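You operate a simulated robot arm through the tools that you are given. There is no shell and no other tool. Be economical: measure what you need, move in short steps, check, and stop when the job is done.

You are at the controls of a simulated robot arm. One attempt, no reset.

TASK
Fix the carrier, turn the turntable sideways and fix the table again.
Fine: set the green lane knob to HOLD and fix the carrier by its black knob before the turn; the blue lever frees the table.

Only the result counts: the job must be done as asked and must still hold three seconds after the hand-in. Knocking over, shifting, dropping, spilling or breaking anything else fails it.

THE ROBOT
A 7-joint arm with a two-finger parallel gripper on a trunk, on a base that drives. Base frame: it is fixed to the floor where the robot stands at the start and does not move with it; the origin is under the middle of the robot, x ahead of it, y to its left, z up; the surface under the hand at the start is at about z = 800. Readings come in mm, degrees, newtons and seconds.
Its first joint turns from -166.0 to 166.0 degrees. Places, roughly: blue roller (25x5x5 cm) [600, -200, 800]; carrier lock knob [1800, -300, 600]; green gate [2300, -400, 500]; green roller (25x5x5 cm) [500, -200, 800]; grey carrier [1800, 0, 600]; height knob [700, 0, 1100]; lane knob [700, 0, 1000]; lift [1800, 100, 200]; lift breaker [1700, -300, 200]; lift door [1700, -400, 200]; lift key [600, 0, 1000]; lift switch [600, 0, 1100]; turntable [1800, 100, 500]; turntable lever [1900, -400, 300]. Payload 3.43 kg.
Tool frame: the origin (TCP) lies between the finger pads and is the grasp point; the fingertips stand 30 mm ahead of it; z points along the fingers, y is the line along which they close. Largest opening 94 mm; finger width 28, thickness 10; the body of the gripper, 50 by 96 mm, starts 55 mm behind the TCP.
Orientation is that of the tool frame in the base frame, as a unit quaternion [x, y, z, w]. With the fingers straight down and closing along the base's y, the tool's x points along the base's -x, its y along +y and its z along -z.

THE INTERFACE
- The arm moves only by the tool drive_tool. Its argument "motion" is a list of rows, each a list of 3 entries, a list of its own where there are three numbers: the shift along the tool's x, y, z in mm, then the turn, a rotation vector about the tool's x, y, z in rad, then the gripper command, from -1 (shut) to 1 (fully open), values between in proportion. In form: [[[dx, dy, dz], [wx, wy, wz], grip], ...]. A call has 1 to 10 rows; each row is the pose to reach, as a shift and turn from the pose commanded when the call began, along the tool's axes at that moment. Each row takes 0.2 s and may step no farther than 50 mm and 8.6 degrees from the row before; otherwise, or with a gripper value out of range, the whole call is refused. Where a pose cannot be reached the arm comes as near as it can. A force on the tool above 90 N (or 10 N above the force at the start of the call, whichever is more), or a blocked arm, ends the call early, and 0.2 s more pass. Each finger travels about 45 mm/s and halts on what it meets, pressing with about 32 N; the grip force reading is that of the motor and also rises with nothing between the fingers. The clock runs only during rows and for 0.2 s after the last one: add rows that repeat a pose to give the fingers time. It gives the time, the measured TCP pose, the force on the tool (base axes), the opening and the grip force at its end, in the units of the frame above (readings bear some noise), with the torque about the TCP (base axes, N m) and any sound that the robot's microphone picked up, and new pictures: "pictures" is both (left out), scene, wrist or none.
- Cameras (640 x 400 px; columns grow to the right, rows downward): "scene" is now at [482.4, 141.4, 1210.5]; the picture's right is [-0.83, -0.56, 0.00], its down [-0.02, 0.04, -1.00] and it looks along [0.56, -0.82, -0.04] (base axes); focal length 214 px, centre (320, 200). "wrist" rides on the gripper at [76, 14, -103] in the tool frame; the picture's right is [-0.18, 0.98, 0.00], its down [-0.75, -0.14, -0.64] and it looks along [-0.63, -0.12, 0.77] (tool axes); focal length 243 px, centre (320, 200).
- slide_trunk(by): slides the trunk up (or, below 0, down) by that many mm; the arm and the scene camera ride with it, the base frame stays. It gives what a move gives, with no picture.
- steer(legs): drives the robot by 1 to 6 legs, each [ahead, left, turn to the left] in mm, mm and degrees, along the robot's own axes; the way and the turn of a leg run together, so that a leg with both is an arc; at most 1500 mm and 180 degrees a leg. The arm and the cameras ride along, it lands a little off, and it stops where it bumps. It gives what a move gives, and a new picture of the scene camera.
- pan_tilt(pan, tilt): turns the head with the scene camera to pan (to the left, within 103 degrees either way) and tilt (down, from -29 to 69), counted from straight ahead of the robot. It gives what a move gives, and a new picture of the scene camera.
- probe_pixels(camera, pixels): for up to 12 pixels [column, row] of the newest picture of that camera ("zoom" is the newest enlarged one), the place [x, y, z] in the base frame of the surface seen there, good to about 3 mm, but the place of the scene camera against the robot may be out by one fixed shift of up to 12 mm in any direction. The clock stands still meanwhile.
- close_up(camera, box): a new picture of the part [left, top, right, bottom] of that camera's present view, enlarged. The clock stands still meanwhile.
- job_done(): hands the job in; it is judged then, once.

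Go step by step. Measure first, check grasps and placings, and put right what went wrong. The budget is 80 turns and 260 pictures, counting those below and the enlarged ones. Unless the task says otherwise, let go and move clear before handing in, and close with one line.

The tools are called after "Request:" as a command line: name --argument value ..., lists and objects as JSON in quotes. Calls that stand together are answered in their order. drive_tool: Moves the arm, as the interface text tells. Its arguments: {"type":"object","properties":{"motion":{"type":"array","items":{"type":"array"}},"pictures":{"type":"string","enum":["both","scene","wrist","none"]}},"required":["motion"]} The other tools are called the same way: slide_trunk (by) slides the trunk up or down; steer (legs) drives the base; pan_tilt (pan, tilt) turns the head that bears the scene camera; probe_pixels (camera, pixels) gives the place of the surface under pixels of a picture; close_up (camera, box) takes an enlarged picture of a part of a camera's view; job_done () hands the job in.

At the start:

```text
t: 0.0
ee_pos: [502.4, -9.6, 1279.0]
tcp_rot: [-0.001, 1.0, 0.0, 0.0]
force: [0.0, -0.4, -0.3]
moment: [0.0, 0.0, -0.02]
gripper_width: 93.8
grip_force: 0.1
trunk travel left (down, up): [-250.0, 240.0]
robot x, y, heading: [3.5, 1.6, -0.3]
head pan, tilt: [-55.7, 2.4]
```

scene: 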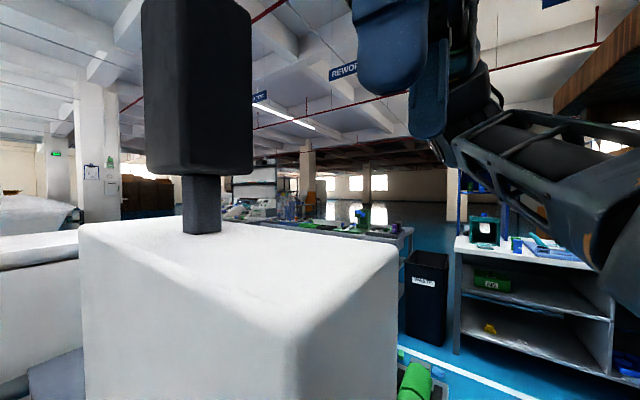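
wrist: 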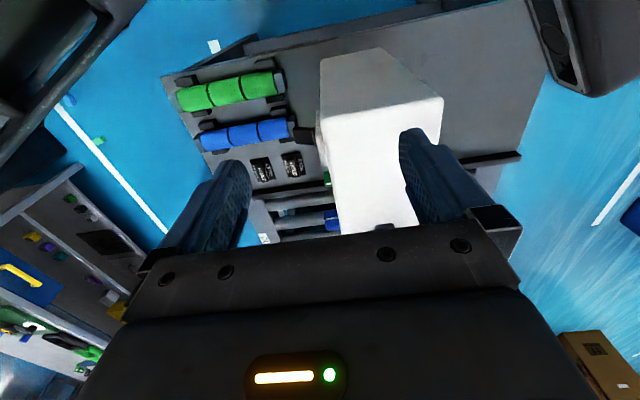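

The scene picture shows a white block with a black knob close to the camera, and the wrist shows a bench with rollers. I'll look around with the head.

Request:
pan_tilt --pan 0 --tilt 25

Request:
pan_tilt --pan -30 --tilt 40

```text
t: 1.2
ee_pos: [501.7, -9.5, 1279.7]
tcp_rot: [0.0, 1.0, 0.001, 0.0]
force: [-0.6, 0.4, -0.6]
moment: [-0.01, -0.01, 0.0]
gripper_width: 94.1
grip_force: 0.1
trunk travel left (down, up): [-250.0, 240.0]
robot x, y, heading: [1.4, 0.1, 0.1]
head pan, tilt: [0.0, 25.0]
```

scene: 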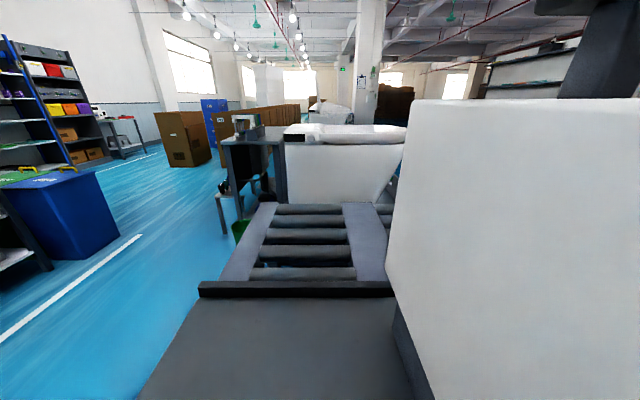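

```text
t: 2.2
ee_pos: [501.8, -9.5, 1279.2]
tcp_rot: [0.0, 1.0, 0.0, 0.0]
force: [0.1, 0.3, -0.1]
moment: [-0.01, 0.0, -0.02]
gripper_width: 94.1
grip_force: 0.1
trunk travel left (down, up): [-250.0, 240.0]
robot x, y, heading: [-2.8, -1.6, 0.1]
head pan, tilt: [-30.0, 40.0]
```

scene: 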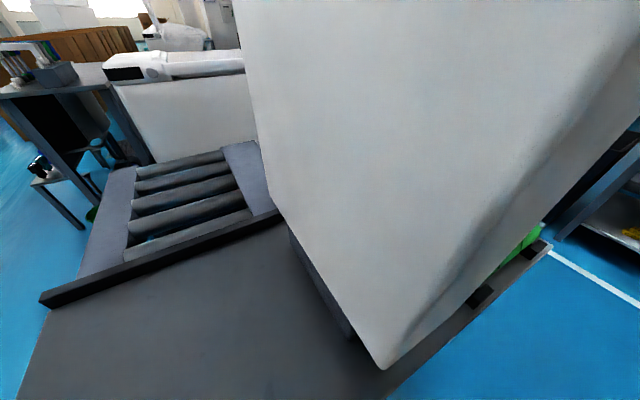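

The console fills the view; I'll probe it and look from a different direction.

Request:
probe_pixels --camera "scene" --pixels '[[300, 50], [270, 190], [385, 365], [600, 60], [350, 150], [200, 290], [190, 190], [520, 240], [200, 100]]'

Request:
probe_pixels --camera "wrist" --pixels '[[380, 80], [325, 100], [440, 100], [345, 222], [390, 200], [300, 135], [327, 178], [333, 222], [262, 168], [230, 90], [500, 80], [240, 135]]'

Request:
pan_tilt --pan -45 --tilt 10

```text
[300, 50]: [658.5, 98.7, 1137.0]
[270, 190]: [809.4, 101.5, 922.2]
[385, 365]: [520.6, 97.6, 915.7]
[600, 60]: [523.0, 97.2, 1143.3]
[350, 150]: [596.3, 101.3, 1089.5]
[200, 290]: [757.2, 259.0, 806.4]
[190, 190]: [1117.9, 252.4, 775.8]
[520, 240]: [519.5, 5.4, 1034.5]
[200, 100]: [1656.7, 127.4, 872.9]
```

```text
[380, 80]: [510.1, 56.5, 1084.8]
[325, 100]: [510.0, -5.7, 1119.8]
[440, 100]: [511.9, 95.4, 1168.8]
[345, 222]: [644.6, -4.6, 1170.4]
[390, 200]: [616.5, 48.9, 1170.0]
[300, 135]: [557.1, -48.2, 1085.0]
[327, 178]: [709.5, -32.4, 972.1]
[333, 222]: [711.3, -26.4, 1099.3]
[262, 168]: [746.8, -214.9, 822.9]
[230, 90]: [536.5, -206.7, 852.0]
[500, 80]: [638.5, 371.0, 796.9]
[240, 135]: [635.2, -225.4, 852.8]
```

```text
t: 3.1
ee_pos: [502.0, -9.4, 1279.8]
tcp_rot: [0.001, 1.0, 0.0, 0.001]
force: [0.0, 0.7, 0.0]
moment: [0.01, 0.01, 0.04]
gripper_width: 94.1
grip_force: 0.2
trunk travel left (down, up): [-250.0, 240.0]
robot x, y, heading: [1.1, -1.3, 0.0]
head pan, tilt: [-45.0, 10.0]
```

scene: 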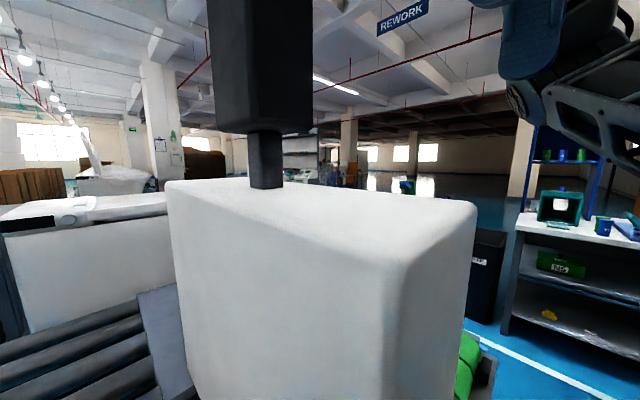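

The console panel faces -y (away from the head camera). I'll check the floor to the right before driving there.

Request:
probe_pixels --camera "scene" --pixels '[[265, 60], [265, 160], [485, 250], [510, 330], [560, 360], [480, 380], [540, 310]]'

Request:
pan_tilt --pan -90 --tilt 35

```text
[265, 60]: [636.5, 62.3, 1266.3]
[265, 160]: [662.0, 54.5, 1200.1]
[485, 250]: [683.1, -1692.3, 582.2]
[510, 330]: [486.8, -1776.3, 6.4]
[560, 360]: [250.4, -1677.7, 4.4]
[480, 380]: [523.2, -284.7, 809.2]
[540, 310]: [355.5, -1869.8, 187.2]
```

```text
t: 4.3
ee_pos: [502.1, -9.7, 1279.0]
tcp_rot: [0.0, 1.0, 0.0, 0.0]
force: [0.8, 0.1, 0.0]
moment: [-0.05, 0.0, -0.01]
gripper_width: 94.1
grip_force: 0.1
trunk travel left (down, up): [-250.0, 240.0]
robot x, y, heading: [0.5, -2.7, -0.3]
head pan, tilt: [-90.0, 35.0]
```

scene: 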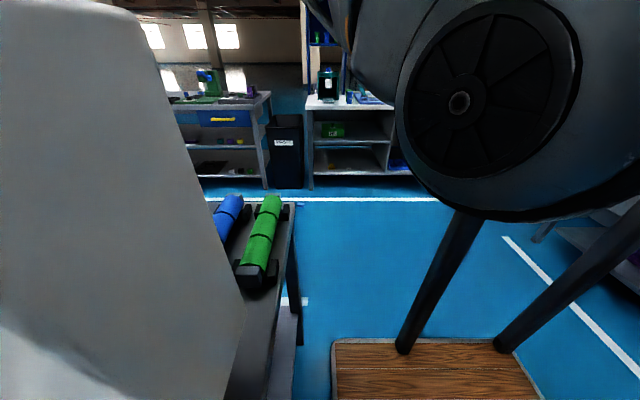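

Free floor to the right, out to about y=-1700. I'll drive right 700 mm, which keeps the arm above the table level, and look back at the panel.

Request:
steer --legs '[[0, -700, 0]]'

Request:
pan_tilt --pan 60 --tilt 20

Request:
pan_tilt --pan 10 --tilt 25

```text
t: 8.1
ee_pos: [502.4, -710.0, 1279.5]
tcp_rot: [0.001, 1.0, 0.0, -0.001]
force: [0.2, 0.1, 0.0]
moment: [-0.01, -0.01, 0.02]
gripper_width: 93.8
grip_force: 0.0
trunk travel left (down, up): [-250.0, 240.0]
robot x, y, heading: [-1.2, -699.5, 0.1]
head pan, tilt: [-90.0, 35.0]
```

scene: 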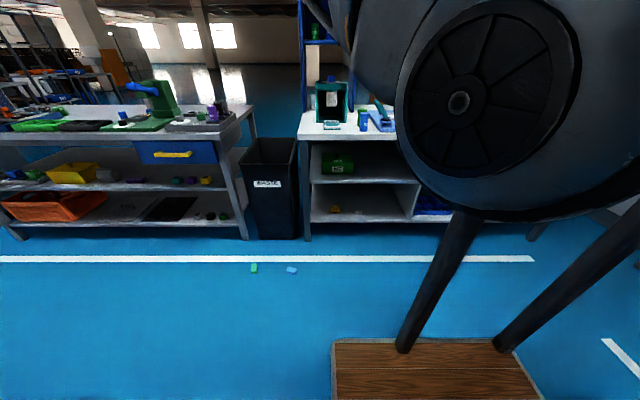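

```text
t: 10.5
ee_pos: [501.8, -711.6, 1280.1]
tcp_rot: [0.0, 1.0, 0.0, 0.0]
force: [-0.5, 0.9, 0.2]
moment: [-0.01, -0.01, -0.01]
gripper_width: 93.6
grip_force: 0.1
trunk travel left (down, up): [-250.0, 240.0]
robot x, y, heading: [0.3, -701.0, -0.3]
head pan, tilt: [60.0, 20.0]
```

scene: 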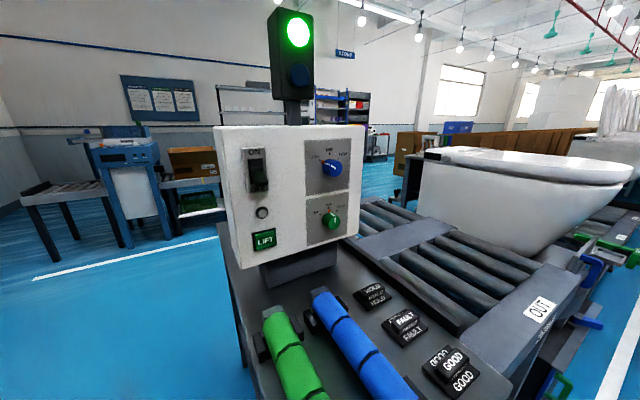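

```text
t: 11.6
ee_pos: [500.7, -710.4, 1280.7]
tcp_rot: [0.0, 1.0, 0.0, 0.0]
force: [-0.7, 0.4, 0.8]
moment: [0.02, 0.0, -0.02]
gripper_width: 93.9
grip_force: 0.0
trunk travel left (down, up): [-250.0, 240.0]
robot x, y, heading: [-3.7, -698.1, 0.2]
head pan, tilt: [10.0, 25.0]
```

scene: 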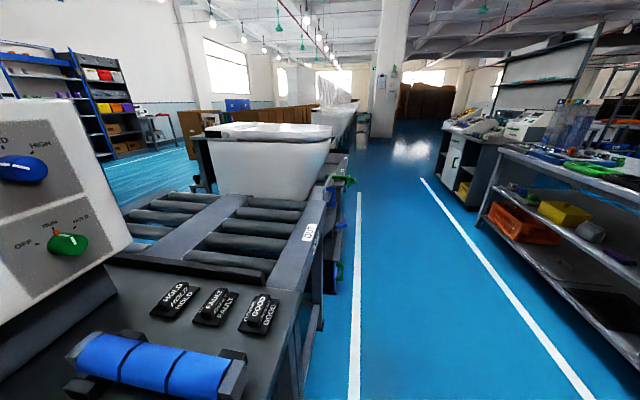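

Now the panel is visible: black lift switch, blue height knob and a green lane knob (OFF/RUN/HOLD). I'll zoom in on the green knob and on the mechanism ahead.

Request:
close_up --camera "scene" --box '[0, 100, 160, 300]'

Request:
close_up --camera "scene" --box '[190, 100, 390, 300]'

Request:
probe_pixels --camera "scene" --pixels '[[62, 245], [81, 242], [68, 232], [40, 280], [100, 280], [22, 170], [90, 140], [240, 150], [340, 182], [325, 220], [330, 300], [305, 260]]'

```text
2.00 times, centred on (80, 200) of scene
```

zoom: 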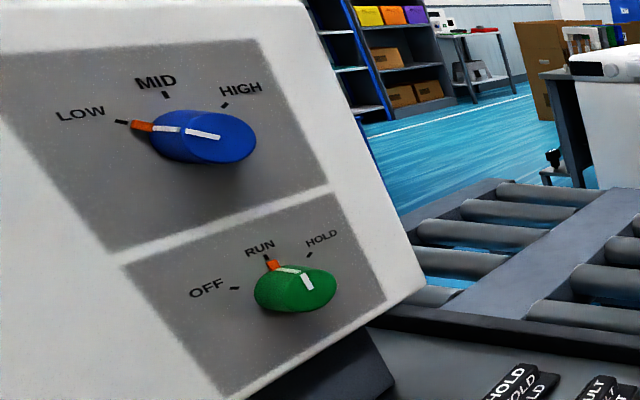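

```text
2.00 times, centred on (290, 200) of scene
```

zoom: 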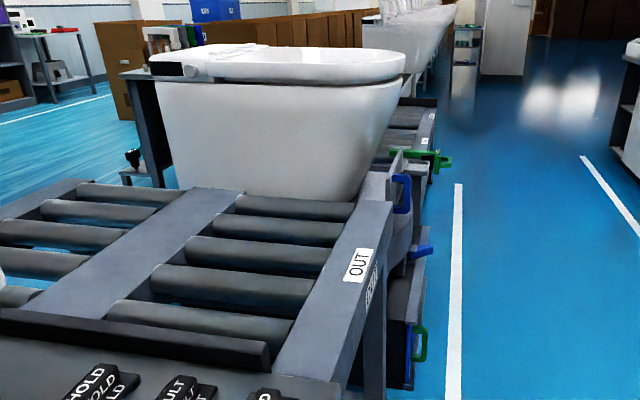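

```text
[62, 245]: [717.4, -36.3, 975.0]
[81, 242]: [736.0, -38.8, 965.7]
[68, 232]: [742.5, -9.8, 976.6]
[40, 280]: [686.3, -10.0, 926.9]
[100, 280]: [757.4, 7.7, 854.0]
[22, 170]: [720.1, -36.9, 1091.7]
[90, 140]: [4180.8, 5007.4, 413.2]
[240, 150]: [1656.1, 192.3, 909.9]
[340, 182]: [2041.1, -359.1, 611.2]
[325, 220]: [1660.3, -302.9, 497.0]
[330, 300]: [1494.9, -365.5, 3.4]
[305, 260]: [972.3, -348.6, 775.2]
```

The lane knob is at RUN, at about (727,-37,970); HOLD is clockwise. I'll turn to face the bench (+y) and drive along the aisle so I'm in front of the panel.

Request:
steer --legs '[[-50, -120, 0], [0, 0, 90], [0, -730, 0]]'

Request:
pan_tilt --pan 0 --tilt 30

Request:
pan_tilt --pan -65 --tilt 30

```text
t: 20.4
ee_pos: [685.1, -314.2, 1279.5]
tcp_rot: [0.711, -0.703, 0.0, 0.001]
force: [1.2, 0.3, -0.3]
moment: [-0.01, 0.0, 0.01]
gripper_width: 93.9
grip_force: 0.1
trunk travel left (down, up): [-250.0, 240.0]
robot x, y, heading: [682.2, -814.0, 90.7]
head pan, tilt: [10.0, 25.0]
```

scene: 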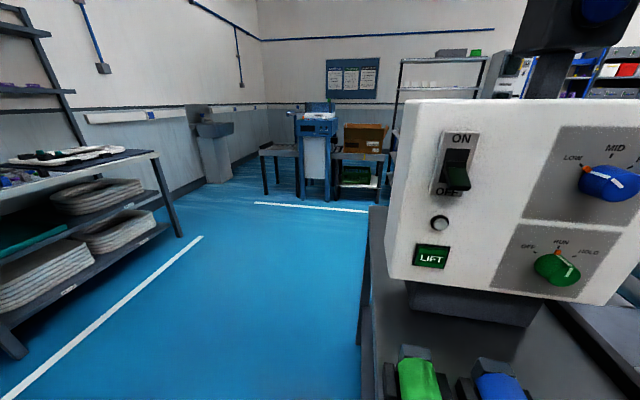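

```text
t: 21.1
ee_pos: [684.8, -314.2, 1278.5]
tcp_rot: [0.711, -0.703, 0.0, 0.0]
force: [0.6, 1.0, 0.6]
moment: [0.04, 0.0, 0.01]
gripper_width: 94.0
grip_force: 0.0
trunk travel left (down, up): [-250.0, 240.0]
robot x, y, heading: [678.5, -815.8, 90.4]
head pan, tilt: [0.0, 30.0]
```

scene: 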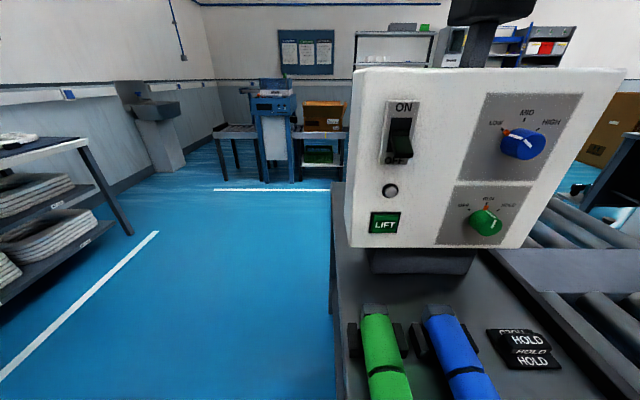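

```text
t: 22.4
ee_pos: [685.2, -312.5, 1280.3]
tcp_rot: [0.71, -0.704, 0.0, -0.001]
force: [0.3, -0.8, 0.1]
moment: [0.0, -0.03, -0.01]
gripper_width: 94.1
grip_force: 0.0
trunk travel left (down, up): [-250.0, 240.0]
robot x, y, heading: [679.1, -815.3, 90.7]
head pan, tilt: [-65.0, 30.0]
```

scene: 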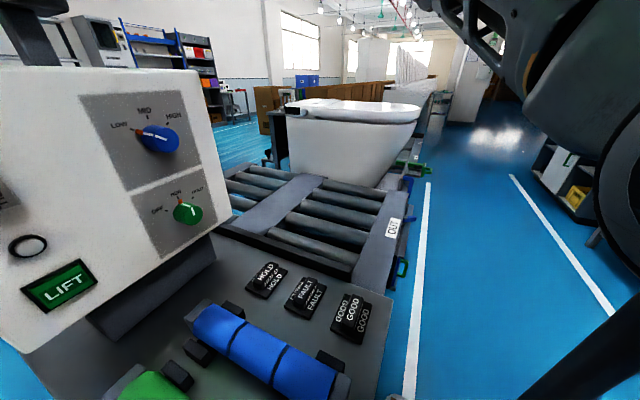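

I'll pitch the tool to point at the panel (+y) while the head looks straight at the knob.

Request:
pan_tilt --pan -25 --tilt 30

Request:
close_up --camera "scene" --box '[280, 110, 440, 260]'

Request:
drive_tool --motion '[[[0, 0, -10], [0, -0.145, 0], 0], [[0, 0, -20], [0, -0.29, 0], 0], [[0, 0, -30], [0, -0.435, 0], 0], [[0, 0, -40], [0, -0.58, 0], 0], [[0, 0, -40], [0, -0.725, 0], 0], [[0, 0, -40], [0, -0.87, 0], 0], [[0, 0, -40], [0, -1.015, 0], 0], [[0, 0, -40], [0, -1.16, 0], 0], [[0, 0, -40], [0, -1.305, 0], 0], [[0, 0, -40], [0, -1.45, 0], 0]]' --pictures "scene"

```text
t: 23.5
ee_pos: [684.5, -313.3, 1279.7]
tcp_rot: [0.711, -0.704, 0.0, 0.0]
force: [-0.5, 0.4, -0.2]
moment: [-0.02, 0.02, 0.01]
gripper_width: 94.2
grip_force: 0.1
trunk travel left (down, up): [-250.0, 240.0]
robot x, y, heading: [681.6, -813.7, 90.4]
head pan, tilt: [-25.0, 30.0]
```

scene: 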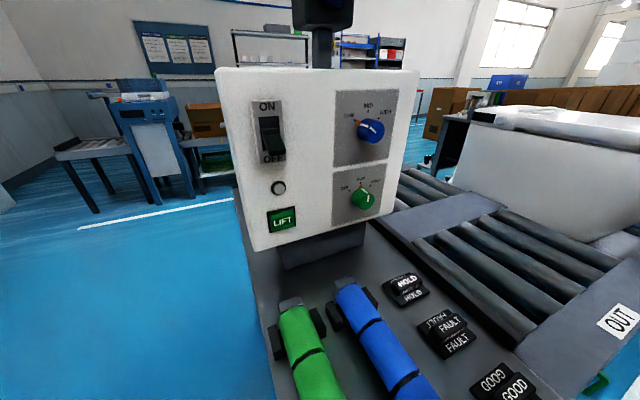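

```text
2.67 times, centred on (360, 185) of scene
```

zoom: 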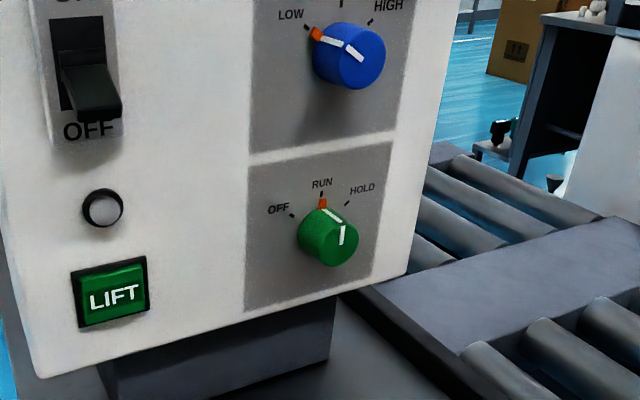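

```text
t: 24.7
ee_pos: [655.6, -312.2, 1318.5]
tcp_rot: [0.722, -0.609, -0.251, -0.21]
force: [-0.2, -0.4, -0.2]
moment: [0.01, 0.01, 0.01]
gripper_width: 46.8
grip_force: 0.0
trunk travel left (down, up): [-250.0, 240.0]
robot x, y, heading: [679.9, -813.9, 90.6]
head pan, tilt: [-25.0, 30.0]
stopped in row 5: the arm was blocked; the commanded pose is now the measured one
```

scene: 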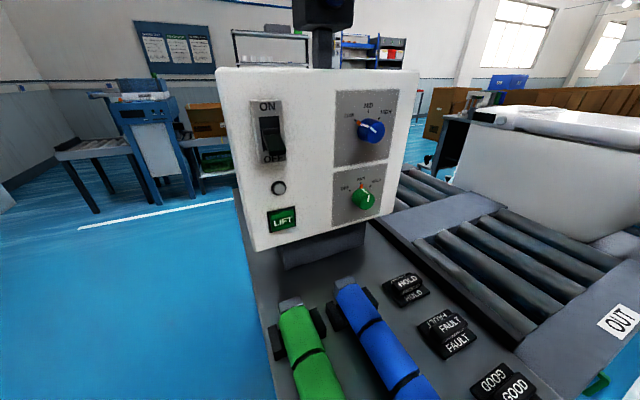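

The arm got blocked by its own folded posture; I'll back the robot up 200 mm and extend the arm before pitching further.

Request:
steer --legs '[[-230, 0, 0]]'

Request:
drive_tool --motion '[[[-30, -11, 24], [0, 0, 0], 0], [[-60, -21, 48], [0, 0, 0], 0], [[-90, -32, 72], [0, 0, 0], 0], [[-120, -42, 96], [0, 0, 0], 0], [[-150, -53, 120], [0, 0, 0], 0]]' --pictures "none"

```text
t: 26.4
ee_pos: [659.2, -543.5, 1318.0]
tcp_rot: [0.72, -0.612, -0.251, -0.211]
force: [0.1, -1.0, -0.1]
moment: [0.02, -0.04, -0.01]
gripper_width: 47.3
grip_force: 0.1
trunk travel left (down, up): [-250.0, 240.0]
robot x, y, heading: [684.9, -1043.7, 90.1]
head pan, tilt: [-25.0, 30.0]
```

scene: 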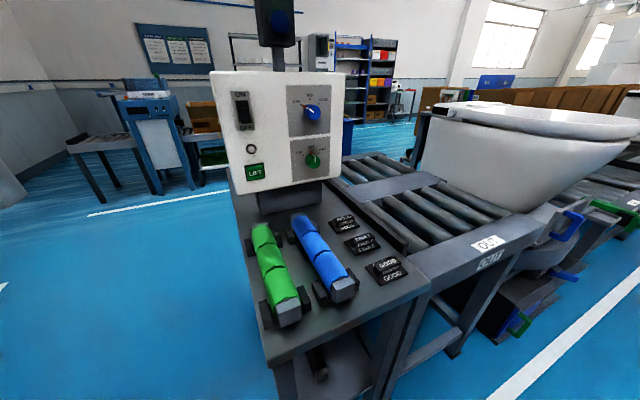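

```text
t: 27.6
ee_pos: [681.7, -346.2, 1318.5]
tcp_rot: [0.72, -0.611, -0.251, -0.212]
force: [-0.3, -0.2, 0.9]
moment: [0.04, -0.01, -0.01]
gripper_width: 47.0
grip_force: 0.1
trunk travel left (down, up): [-250.0, 240.0]
robot x, y, heading: [682.8, -1047.8, 90.4]
head pan, tilt: [-25.0, 30.0]
```

Room is sufficient now. I'll rotate to point +y and descend toward z≈1100.

Request:
drive_tool --motion '[[[20, -6, 24], [0.023, -0.129, 0.011], 0], [[41, -12, 48], [0.045, -0.257, 0.021], 0], [[61, -18, 72], [0.068, -0.386, 0.032], 0], [[81, -25, 96], [0.091, -0.515, 0.043], 0], [[101, -31, 120], [0.114, -0.644, 0.054], 0], [[122, -37, 144], [0.136, -0.772, 0.064], 0], [[142, -43, 168], [0.159, -0.901, 0.075], 0]]' --pictures "both"

Request:
probe_pixels --camera "scene" --pixels '[[313, 160], [315, 163], [305, 150], [325, 178], [298, 170], [313, 113]]'

```text
t: 29.2
ee_pos: [751.3, -255.5, 1072.8]
tcp_rot: [-0.498, 0.501, 0.498, 0.502]
force: [-1.0, -0.4, 0.9]
moment: [-0.02, 0.01, 0.01]
gripper_width: 47.2
grip_force: 0.1
out of reach, approached as far as the arm can: row 3, 4, 5, 6, 7
trunk travel left (down, up): [-250.0, 240.0]
robot x, y, heading: [683.1, -1049.9, 90.4]
head pan, tilt: [-25.0, 30.0]
```

scene: 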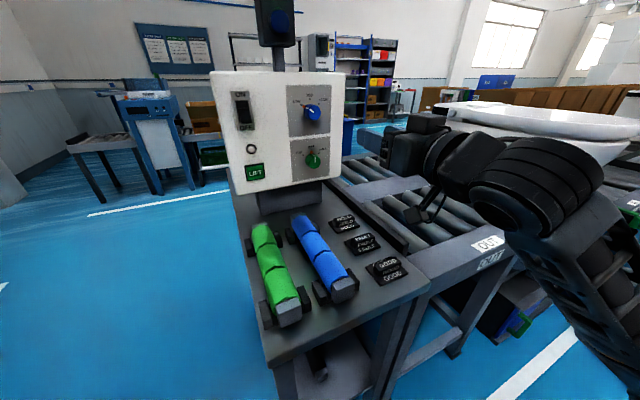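
wrist: 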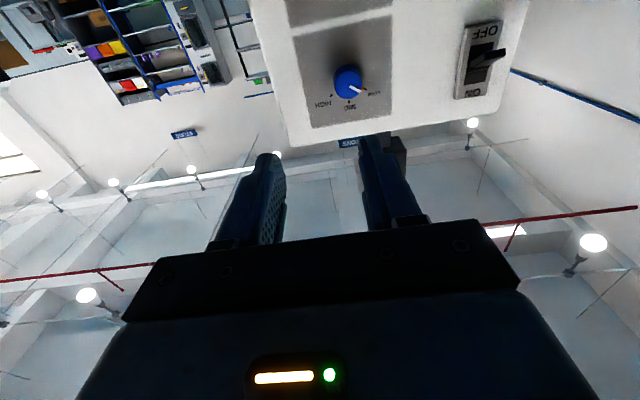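

```text
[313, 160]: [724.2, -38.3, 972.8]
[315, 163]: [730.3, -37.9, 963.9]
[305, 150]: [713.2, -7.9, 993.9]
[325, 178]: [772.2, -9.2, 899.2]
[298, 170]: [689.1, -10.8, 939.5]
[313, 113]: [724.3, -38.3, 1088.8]
```

The tool is now pointing +y at (751,-255,1073). Next I'll line up with the green knob (x≈725, z≈970), opening the fingers wider.

Request:
drive_tool --motion '[[[30, 8, 0], [0, 0, 0], 0.4], [[60, 16, 0], [0, 0, 0], 0.4], [[102, 26, 0], [0, 0, 0], 0.4]]' --pictures "none"

```text
t: 30.0
ee_pos: [723.7, -257.0, 970.5]
tcp_rot: [-0.499, 0.5, 0.499, 0.502]
force: [-0.6, 0.0, -1.5]
moment: [0.01, -0.01, -0.04]
gripper_width: 65.6
grip_force: 0.0
trunk travel left (down, up): [-250.0, 240.0]
robot x, y, heading: [685.3, -1049.9, 90.5]
head pan, tilt: [-25.0, 30.0]
```

Aligned. I'll advance part way and check with the wrist camera.

Request:
drive_tool --motion '[[[0, 0, 40], [0, 0, 0], 0.4], [[0, 0, 80], [0, 0, 0], 0.4], [[0, 0, 120], [0, 0, 0], 0.4]]' --pictures "both"

```text
t: 30.8
ee_pos: [722.1, -136.1, 970.0]
tcp_rot: [-0.499, 0.501, 0.499, 0.501]
force: [-0.1, -0.5, 0.4]
moment: [-0.02, 0.04, 0.02]
gripper_width: 65.6
grip_force: 0.1
trunk travel left (down, up): [-250.0, 240.0]
robot x, y, heading: [680.0, -1048.0, 90.3]
head pan, tilt: [-25.0, 30.0]
```

scene: 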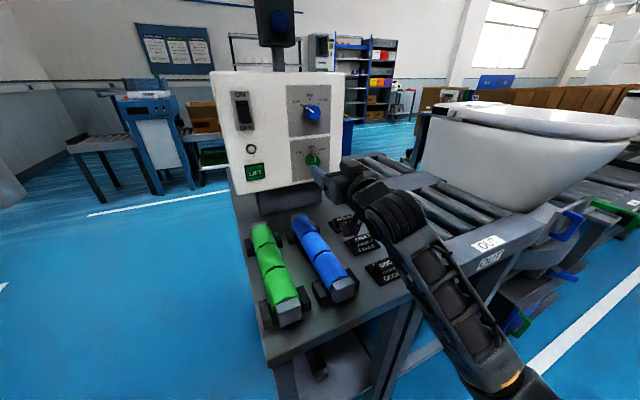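
wrist: 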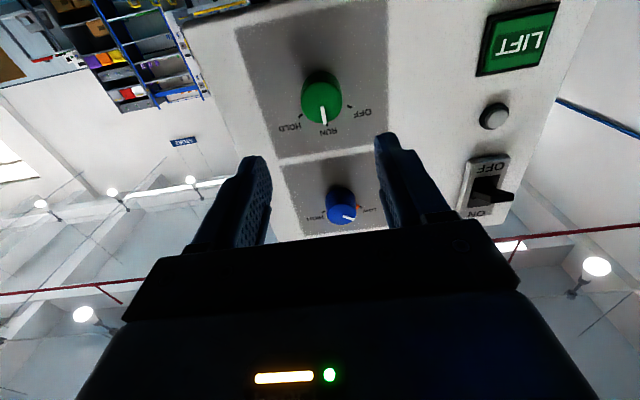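

Request:
probe_pixels --camera "wrist" --pixels '[[320, 92], [305, 95], [341, 95], [320, 75], [322, 106], [324, 122], [280, 100], [340, 208], [300, 122], [349, 104]]'

Request:
close_up --camera "wrist" --box '[270, 50, 390, 150]'

```text
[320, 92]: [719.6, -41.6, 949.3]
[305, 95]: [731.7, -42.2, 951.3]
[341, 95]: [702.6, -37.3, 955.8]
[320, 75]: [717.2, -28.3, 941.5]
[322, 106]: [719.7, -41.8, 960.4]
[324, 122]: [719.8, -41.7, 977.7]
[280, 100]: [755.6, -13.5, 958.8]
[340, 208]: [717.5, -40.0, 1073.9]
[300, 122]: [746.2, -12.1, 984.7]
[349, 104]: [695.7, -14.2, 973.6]
```

```text
4.00 times, centred on (330, 100) of wrist
```

zoom: 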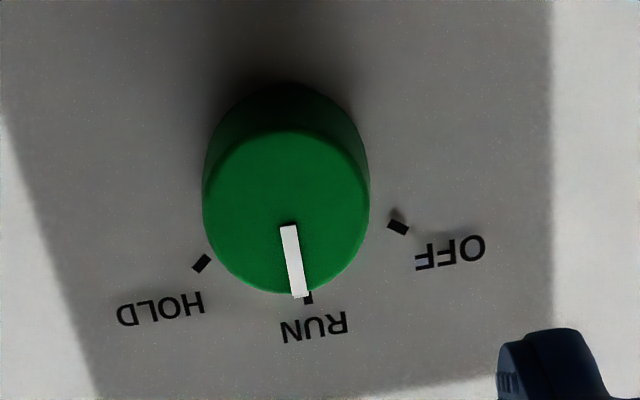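

Knob: centre ≈(718.5, ·, 959), diameter ≈40, panel at y≈-12. I'll shift and advance to straddle it.

Request:
drive_tool --motion '[[[11, 3.6, 20], [0, 0, 0], 0.4], [[11, 3.6, 50], [0, 0, 0], 0.4], [[11, 3.6, 86], [0, 0, 0], 0.4]]' --pictures "both"

```text
t: 31.6
ee_pos: [719.4, -49.7, 959.3]
tcp_rot: [-0.498, 0.502, 0.499, 0.5]
force: [-0.6, 0.1, -0.8]
moment: [-0.02, 0.0, 0.02]
gripper_width: 65.9
grip_force: 0.0
trunk travel left (down, up): [-250.0, 240.0]
robot x, y, heading: [683.1, -1048.6, 90.2]
head pan, tilt: [-25.0, 30.0]
```

scene: 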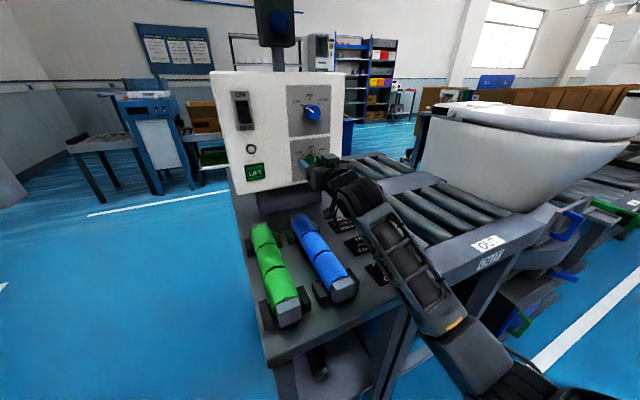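
wrist: 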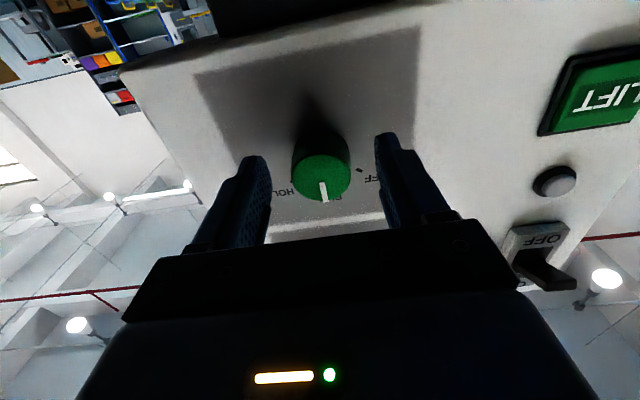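

The knob is centred between the fingers. I'll close, then turn clockwise 47°.

Request:
drive_tool --motion '[[[0, 0, 0], [0, 0, 0], -0.5], [[0, 0, 0], [0, 0, 0], -0.5], [[0, 0, 0], [0, 0, 0], -0.5]]' --pictures "none"

Request:
drive_tool --motion '[[[0, 0, 0], [0, 0, 0.137], -0.5], [[0, 0, 0], [0, 0, 0.273], -0.5], [[0, 0, 0], [0, 0, 0.41], -0.5], [[0, 0, 0], [0, 0, 0.547], -0.5], [[0, 0, 0], [0, 0, 0.684], -0.5], [[0, 0, 0], [0, 0, 0.82], -0.5], [[0, 0, 0], [0, 0, 0.82], -0.5]]' --pictures "wrist"

```text
t: 32.4
ee_pos: [720.0, -48.9, 959.3]
tcp_rot: [-0.499, 0.502, 0.498, 0.501]
force: [-2.4, 4.8, 0.3]
moment: [0.07, 0.03, 0.04]
gripper_width: 34.9
grip_force: 36.0
trunk travel left (down, up): [-250.0, 240.0]
robot x, y, heading: [678.9, -1046.8, 90.3]
head pan, tilt: [-25.0, 30.0]
```

```text
t: 34.0
ee_pos: [718.5, -49.0, 958.7]
tcp_rot: [-0.258, 0.659, 0.657, 0.26]
force: [-16.0, 7.4, 0.8]
moment: [-0.19, -0.03, 0.73]
gripper_width: 34.9
grip_force: 45.4
trunk travel left (down, up): [-250.0, 240.0]
robot x, y, heading: [681.7, -1047.3, 90.3]
head pan, tilt: [-25.0, 30.0]
```

wrist: 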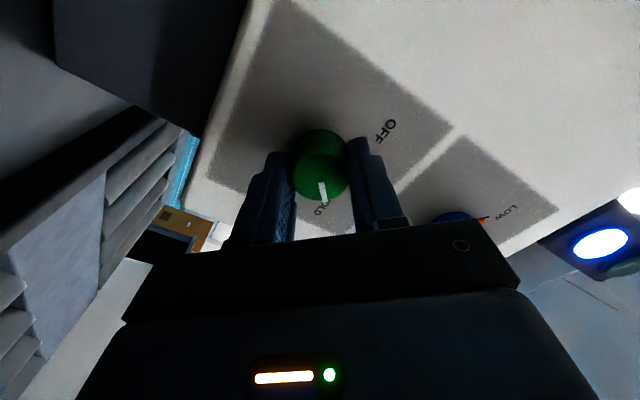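

The pointer is on HOLD and the lamp turned blue. I'll release, back off straight and check.

Request:
drive_tool --motion '[[[0, 0, 0], [0, 0, 0.82], 0.4], [[0, 0, 0], [0, 0, 0], 0.4]]' --pictures "none"

Request:
drive_tool --motion '[[[0, 0, 0], [0, 0, 0], 0.4], [[0, 0, 0], [0, 0, 0], 0.4], [[0, 0, -40], [0, 0, 0], 0.4], [[0, 0, -80], [0, 0, -0.14], 0.4], [[0, 0, -120], [0, 0, -0.28], 0.4], [[0, 0, -160], [0, 0, -0.42], 0.4], [[0, 0, -200], [0, 0, -0.56], 0.4], [[0, 0, -200], [0, 0, -0.7], 0.4], [[0, 0, -200], [0, 0, -0.82], 0.4]]' --pictures "scene"

Request:
close_up --camera "scene" --box '[280, 130, 360, 190]'

```text
refused: row 1 steps farther than a row can; nothing moved
```

```text
t: 36.0
ee_pos: [719.7, -248.0, 958.3]
tcp_rot: [-0.499, 0.501, 0.498, 0.501]
force: [-0.3, -0.4, 1.6]
moment: [0.01, 0.0, 0.03]
gripper_width: 66.0
grip_force: 0.1
trunk travel left (down, up): [-250.0, 240.0]
robot x, y, heading: [684.3, -1049.8, 90.2]
head pan, tilt: [-25.0, 30.0]
```

scene: 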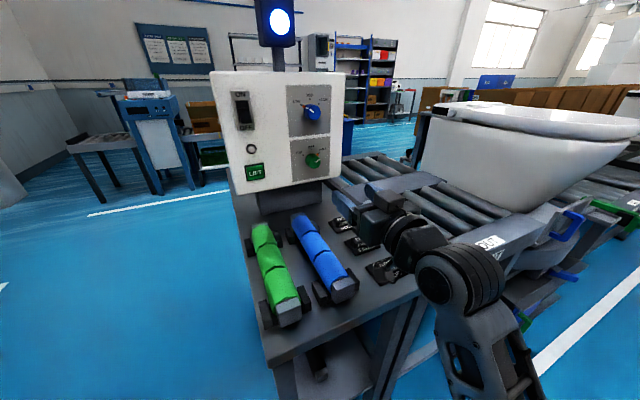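

```text
6.67 times, centred on (320, 160) of scene
```

zoom: 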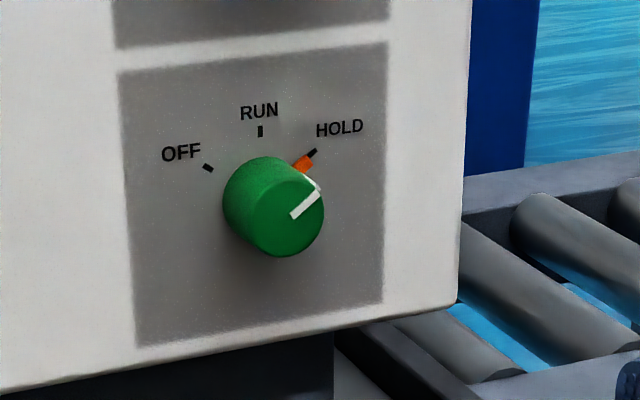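

HOLD is set. I'll lift the arm, then move back and along the aisle to x≈1750 to see the turntable's controls.

Request:
drive_tool --motion '[[[-40, 0, 0], [0, 0, 0], 0], [[-80, 0, 0], [0, 0, 0], 0], [[-120, 0, 0], [0, 0, 0], 0], [[-160, 0, 0], [0, 0, 0], 0], [[-180, 0, 0], [0, 0, 0], 0]]' --pictures "none"

Request:
steer --legs '[[-150, 0, 0], [0, -1000, 0]]'

Request:
pan_tilt --pan 0 --tilt 40

```text
t: 37.2
ee_pos: [721.4, -242.6, 1139.5]
tcp_rot: [-0.5, 0.501, 0.499, 0.5]
force: [-1.0, -0.1, 0.9]
moment: [0.0, -0.01, 0.02]
gripper_width: 47.1
grip_force: 0.0
out of reach, approached as far as the arm can: row 4, 5
trunk travel left (down, up): [-250.0, 240.0]
robot x, y, heading: [678.9, -1048.3, 90.3]
head pan, tilt: [-25.0, 30.0]
```

```text
t: 43.4
ee_pos: [1710.4, -387.7, 1138.4]
tcp_rot: [0.501, -0.5, -0.501, -0.499]
force: [0.3, 0.2, 0.6]
moment: [0.0, 0.0, 0.02]
gripper_width: 47.0
grip_force: 0.0
trunk travel left (down, up): [-250.0, 240.0]
robot x, y, heading: [1680.8, -1189.1, 90.9]
head pan, tilt: [-25.0, 30.0]
```

scene: 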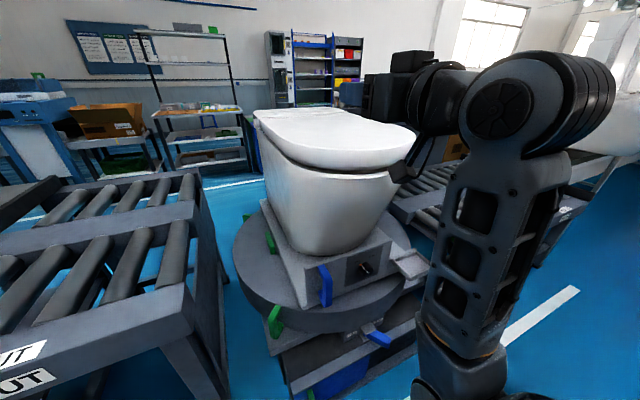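

```text
t: 44.3
ee_pos: [1710.1, -387.8, 1139.7]
tcp_rot: [0.501, -0.499, -0.501, -0.499]
force: [-0.7, -0.6, 0.4]
moment: [0.03, 0.01, 0.0]
gripper_width: 46.7
grip_force: 0.1
trunk travel left (down, up): [-250.0, 240.0]
robot x, y, heading: [1680.8, -1192.3, 90.6]
head pan, tilt: [0.0, 40.0]
```

scene: 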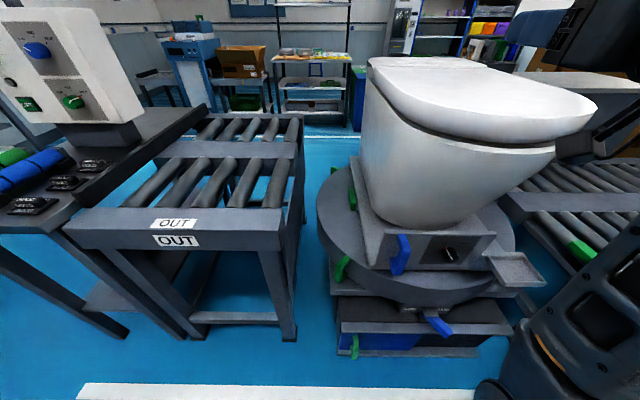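

The turntable carries the carrier with the toilet. I see a blue handle and black knob on the carrier (400,255)/(450,253), and a blue lever below (437,325). Zooming and probing.

Request:
close_up --camera "scene" --box '[310, 160, 560, 370]'

Request:
probe_pixels --camera "scene" --pixels '[[450, 253], [470, 245], [430, 250], [400, 245], [400, 270], [437, 325], [425, 318], [342, 267], [352, 200], [355, 345], [520, 270], [440, 280]]'

Request:
pan_tilt --pan -25 --tilt 50

Request:
close_up --camera "scene" --box '[220, 170, 430, 320]'

```text
1.90 times, centred on (435, 265) of scene
```

zoom: 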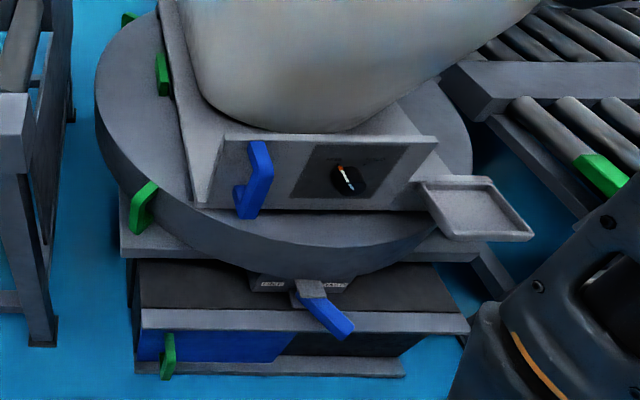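

```text
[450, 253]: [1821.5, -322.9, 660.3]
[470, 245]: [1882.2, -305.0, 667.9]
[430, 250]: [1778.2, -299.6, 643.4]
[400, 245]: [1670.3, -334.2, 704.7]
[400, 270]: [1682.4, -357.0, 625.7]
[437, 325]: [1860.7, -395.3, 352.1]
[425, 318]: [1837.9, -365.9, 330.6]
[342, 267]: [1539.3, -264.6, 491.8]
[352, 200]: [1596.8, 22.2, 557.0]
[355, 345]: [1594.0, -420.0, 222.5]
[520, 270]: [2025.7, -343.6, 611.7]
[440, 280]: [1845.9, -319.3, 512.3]
```

```text
t: 45.1
ee_pos: [1709.6, -387.4, 1140.4]
tcp_rot: [0.501, -0.499, -0.501, -0.499]
force: [-0.5, 0.0, 0.8]
moment: [-0.06, 0.01, 0.01]
gripper_width: 47.4
grip_force: 0.1
trunk travel left (down, up): [-250.0, 240.0]
robot x, y, heading: [1678.0, -1192.1, 90.8]
head pan, tilt: [-25.0, 50.0]
```

scene: 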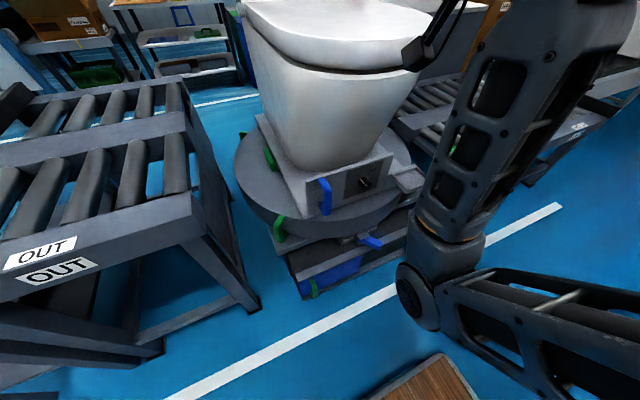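

```text
2.67 times, centred on (325, 245) of scene
```

zoom: 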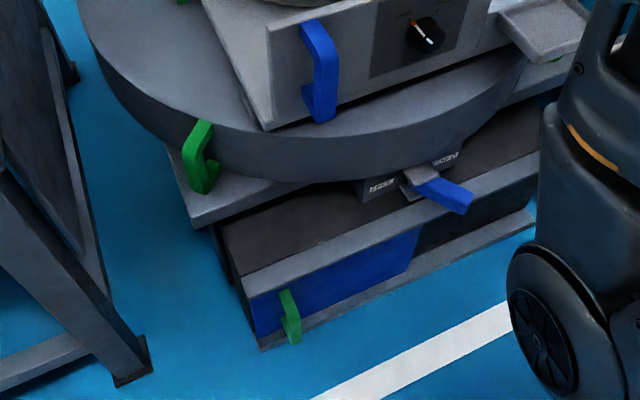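

I'll check clearance of the hand against the toilet before lowering the trunk for a better view.

Request:
probe_pixels --camera "scene" --pixels '[[300, 40], [340, 70], [390, 65], [410, 55], [340, 120], [410, 180], [365, 240], [290, 270]]'

Request:
close_up --camera "scene" --box '[310, 150, 430, 260]'

```text
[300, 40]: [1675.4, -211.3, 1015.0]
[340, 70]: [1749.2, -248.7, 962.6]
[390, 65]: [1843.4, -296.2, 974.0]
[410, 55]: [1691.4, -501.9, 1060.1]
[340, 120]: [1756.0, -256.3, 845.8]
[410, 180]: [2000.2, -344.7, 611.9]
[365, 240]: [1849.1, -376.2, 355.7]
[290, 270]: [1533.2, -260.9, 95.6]
```

```text
3.64 times, centred on (370, 205) of scene
```

zoom: 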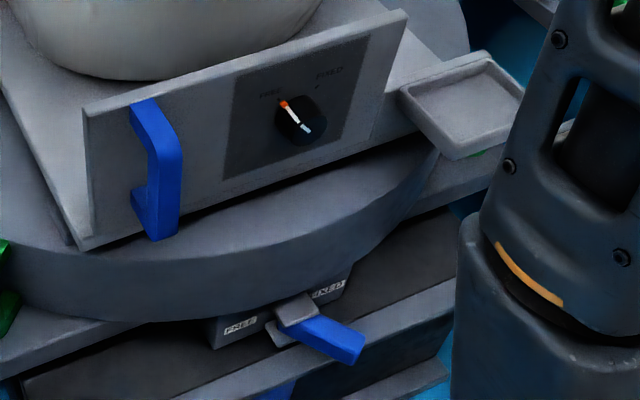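

The carrier knob points to FREE (FIXED is to the right), and the table lever is at FIXED (FREE to its left). I'll back off, lower the trunk, shift +x and look from the front.

Request:
steer --legs '[[-100, -130, 0]]'

Request:
slide_trunk --by -250

Request:
pan_tilt --pan 0 --tilt 25

Request:
pan_tilt --pan -35 --tilt 25

```text
t: 46.6
ee_pos: [1847.4, -484.5, 1139.2]
tcp_rot: [0.5, -0.5, -0.5, -0.499]
force: [0.3, 0.4, 0.0]
moment: [-0.01, -0.06, 0.02]
gripper_width: 47.1
grip_force: 0.0
trunk travel left (down, up): [-250.0, 240.0]
robot x, y, heading: [1813.2, -1288.6, 90.6]
head pan, tilt: [-25.0, 50.0]
```

scene: 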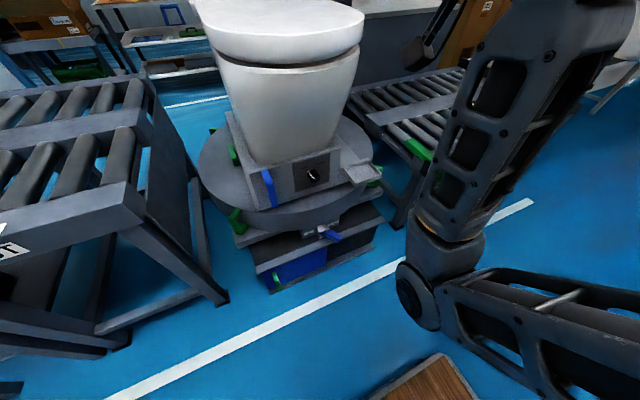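

```text
t: 49.2
ee_pos: [1847.5, -485.2, 889.4]
tcp_rot: [0.5, -0.5, -0.5, -0.5]
force: [0.4, 1.2, -0.1]
moment: [0.0, -0.01, -0.01]
gripper_width: 46.9
grip_force: 0.0
trunk travel left (down, up): [0.0, 490.0]
robot x, y, heading: [1814.7, -1289.2, 90.6]
head pan, tilt: [-25.0, 50.0]
```

```text
t: 50.1
ee_pos: [1846.0, -485.3, 890.4]
tcp_rot: [-0.5, 0.5, 0.5, 0.5]
force: [-0.7, 0.5, -0.2]
moment: [0.0, 0.0, 0.03]
gripper_width: 47.1
grip_force: 0.0
trunk travel left (down, up): [0.0, 490.0]
robot x, y, heading: [1812.4, -1291.5, 90.6]
head pan, tilt: [0.0, 25.0]
```

scene: 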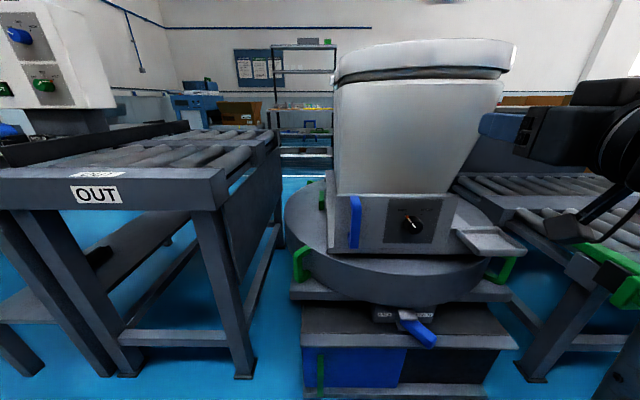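

```text
t: 51.1
ee_pos: [1846.8, -484.6, 888.7]
tcp_rot: [-0.5, 0.5, 0.5, 0.5]
force: [-0.2, 0.6, 0.3]
moment: [0.01, -0.03, -0.01]
gripper_width: 46.9
grip_force: 0.0
trunk travel left (down, up): [0.0, 490.0]
robot x, y, heading: [1809.7, -1284.2, 90.7]
head pan, tilt: [-35.0, 25.0]
```

scene: 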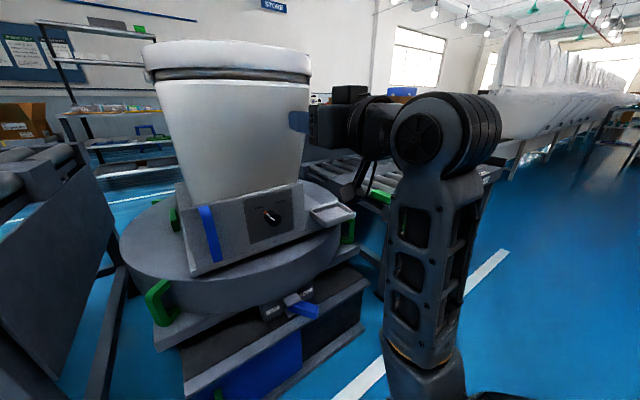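

Request:
pan_tilt --pan -15 --tilt 30

Request:
close_up --camera "scene" --box '[290, 160, 450, 260]'

Request:
close_up --camera "scene" --box '[210, 220, 450, 370]'

Request:
probe_pixels --camera "scene" --pixels '[[343, 208], [332, 200], [355, 200], [215, 250], [245, 230], [430, 250], [350, 310], [340, 300], [420, 225], [440, 240], [290, 215], [365, 320]]'

```text
t: 51.9
ee_pos: [1846.1, -485.0, 889.7]
tcp_rot: [-0.5, 0.5, 0.5, 0.5]
force: [0.5, 0.7, -0.6]
moment: [-0.01, 0.02, 0.01]
gripper_width: 46.8
grip_force: 0.1
trunk travel left (down, up): [0.0, 490.0]
robot x, y, heading: [1815.1, -1287.7, 90.9]
head pan, tilt: [-15.0, 30.0]
```

scene: 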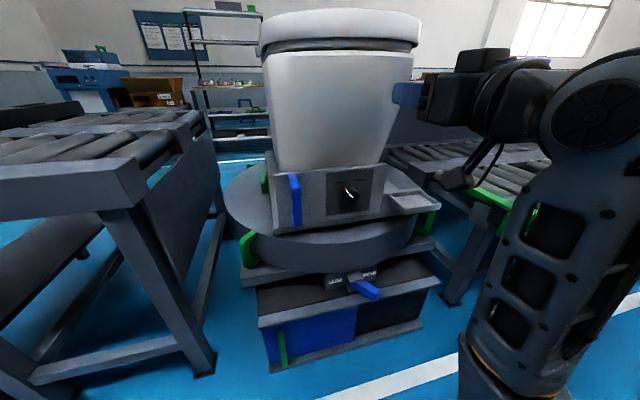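

```text
4.00 times, centred on (370, 210) of scene
```

zoom: 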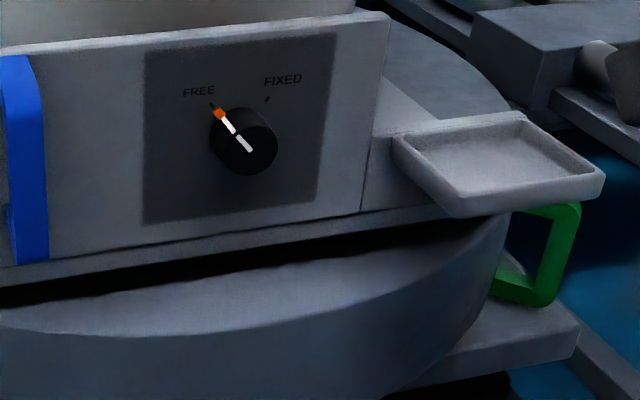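

```text
2.67 times, centred on (330, 295) of scene
```

zoom: 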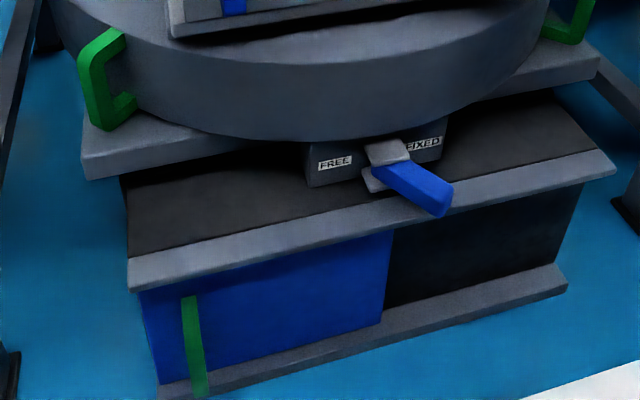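

```text
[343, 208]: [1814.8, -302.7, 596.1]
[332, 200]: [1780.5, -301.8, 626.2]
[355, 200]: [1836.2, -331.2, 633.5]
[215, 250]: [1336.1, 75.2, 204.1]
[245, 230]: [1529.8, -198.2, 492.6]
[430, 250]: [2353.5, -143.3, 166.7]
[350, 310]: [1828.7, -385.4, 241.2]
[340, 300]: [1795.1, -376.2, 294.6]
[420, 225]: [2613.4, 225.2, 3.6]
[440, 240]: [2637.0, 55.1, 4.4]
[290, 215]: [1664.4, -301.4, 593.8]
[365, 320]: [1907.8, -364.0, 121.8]
```

Carrier knob is a round black knob at about (1822,-320,650). I'll lower the hand and pre-turn it about -42°, then look with the wrist.

Request:
drive_tool --motion '[[[45, 4, 0], [0, 0, -0.12], 0.4], [[90, 8, 0], [0, 0, -0.24], 0.4], [[135, 12, 0], [0, 0, -0.36], 0.4], [[180, 16, 0], [0, 0, -0.48], 0.4], [[220, 20, 0], [0, 0, -0.6], 0.4], [[238, 24, 0], [0, 0, -0.74], 0.4]]' --pictures "wrist"

```text
t: 53.3
ee_pos: [1823.5, -486.0, 650.5]
tcp_rot: [0.647, -0.285, -0.285, -0.647]
force: [-0.3, -1.0, 0.6]
moment: [-0.01, -0.02, -0.01]
gripper_width: 65.9
grip_force: 0.0
trunk travel left (down, up): [0.0, 490.0]
robot x, y, heading: [1813.5, -1289.8, 90.6]
head pan, tilt: [-15.0, 30.0]
```

wrist: 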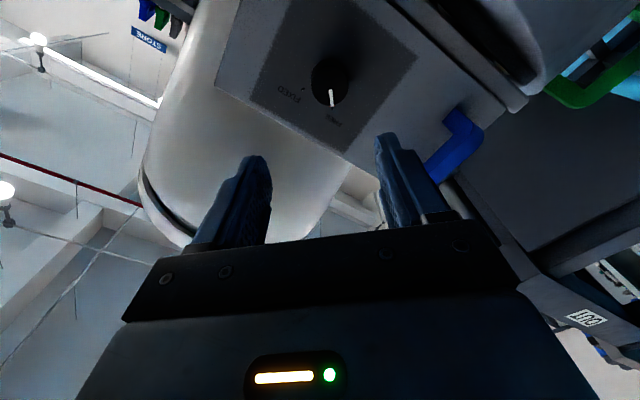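

Request:
probe_pixels --camera "wrist" --pixels '[[314, 80], [348, 80], [331, 90], [331, 60], [331, 104], [290, 60], [333, 112], [380, 60]]'

Request:
close_up --camera "wrist" --box '[260, 40, 400, 140]'

```text
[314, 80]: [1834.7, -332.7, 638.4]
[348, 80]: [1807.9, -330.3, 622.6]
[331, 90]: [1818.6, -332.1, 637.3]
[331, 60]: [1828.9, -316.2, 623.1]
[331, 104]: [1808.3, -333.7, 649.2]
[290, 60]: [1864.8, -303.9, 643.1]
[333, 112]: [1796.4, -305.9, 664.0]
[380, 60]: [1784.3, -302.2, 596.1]
```

```text
4.00 times, centred on (330, 90) of wrist
```

zoom: 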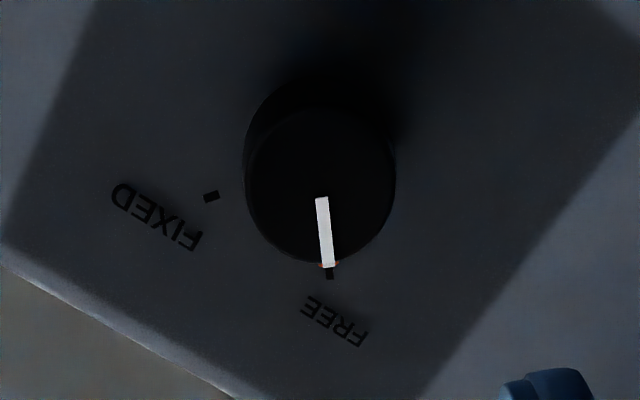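

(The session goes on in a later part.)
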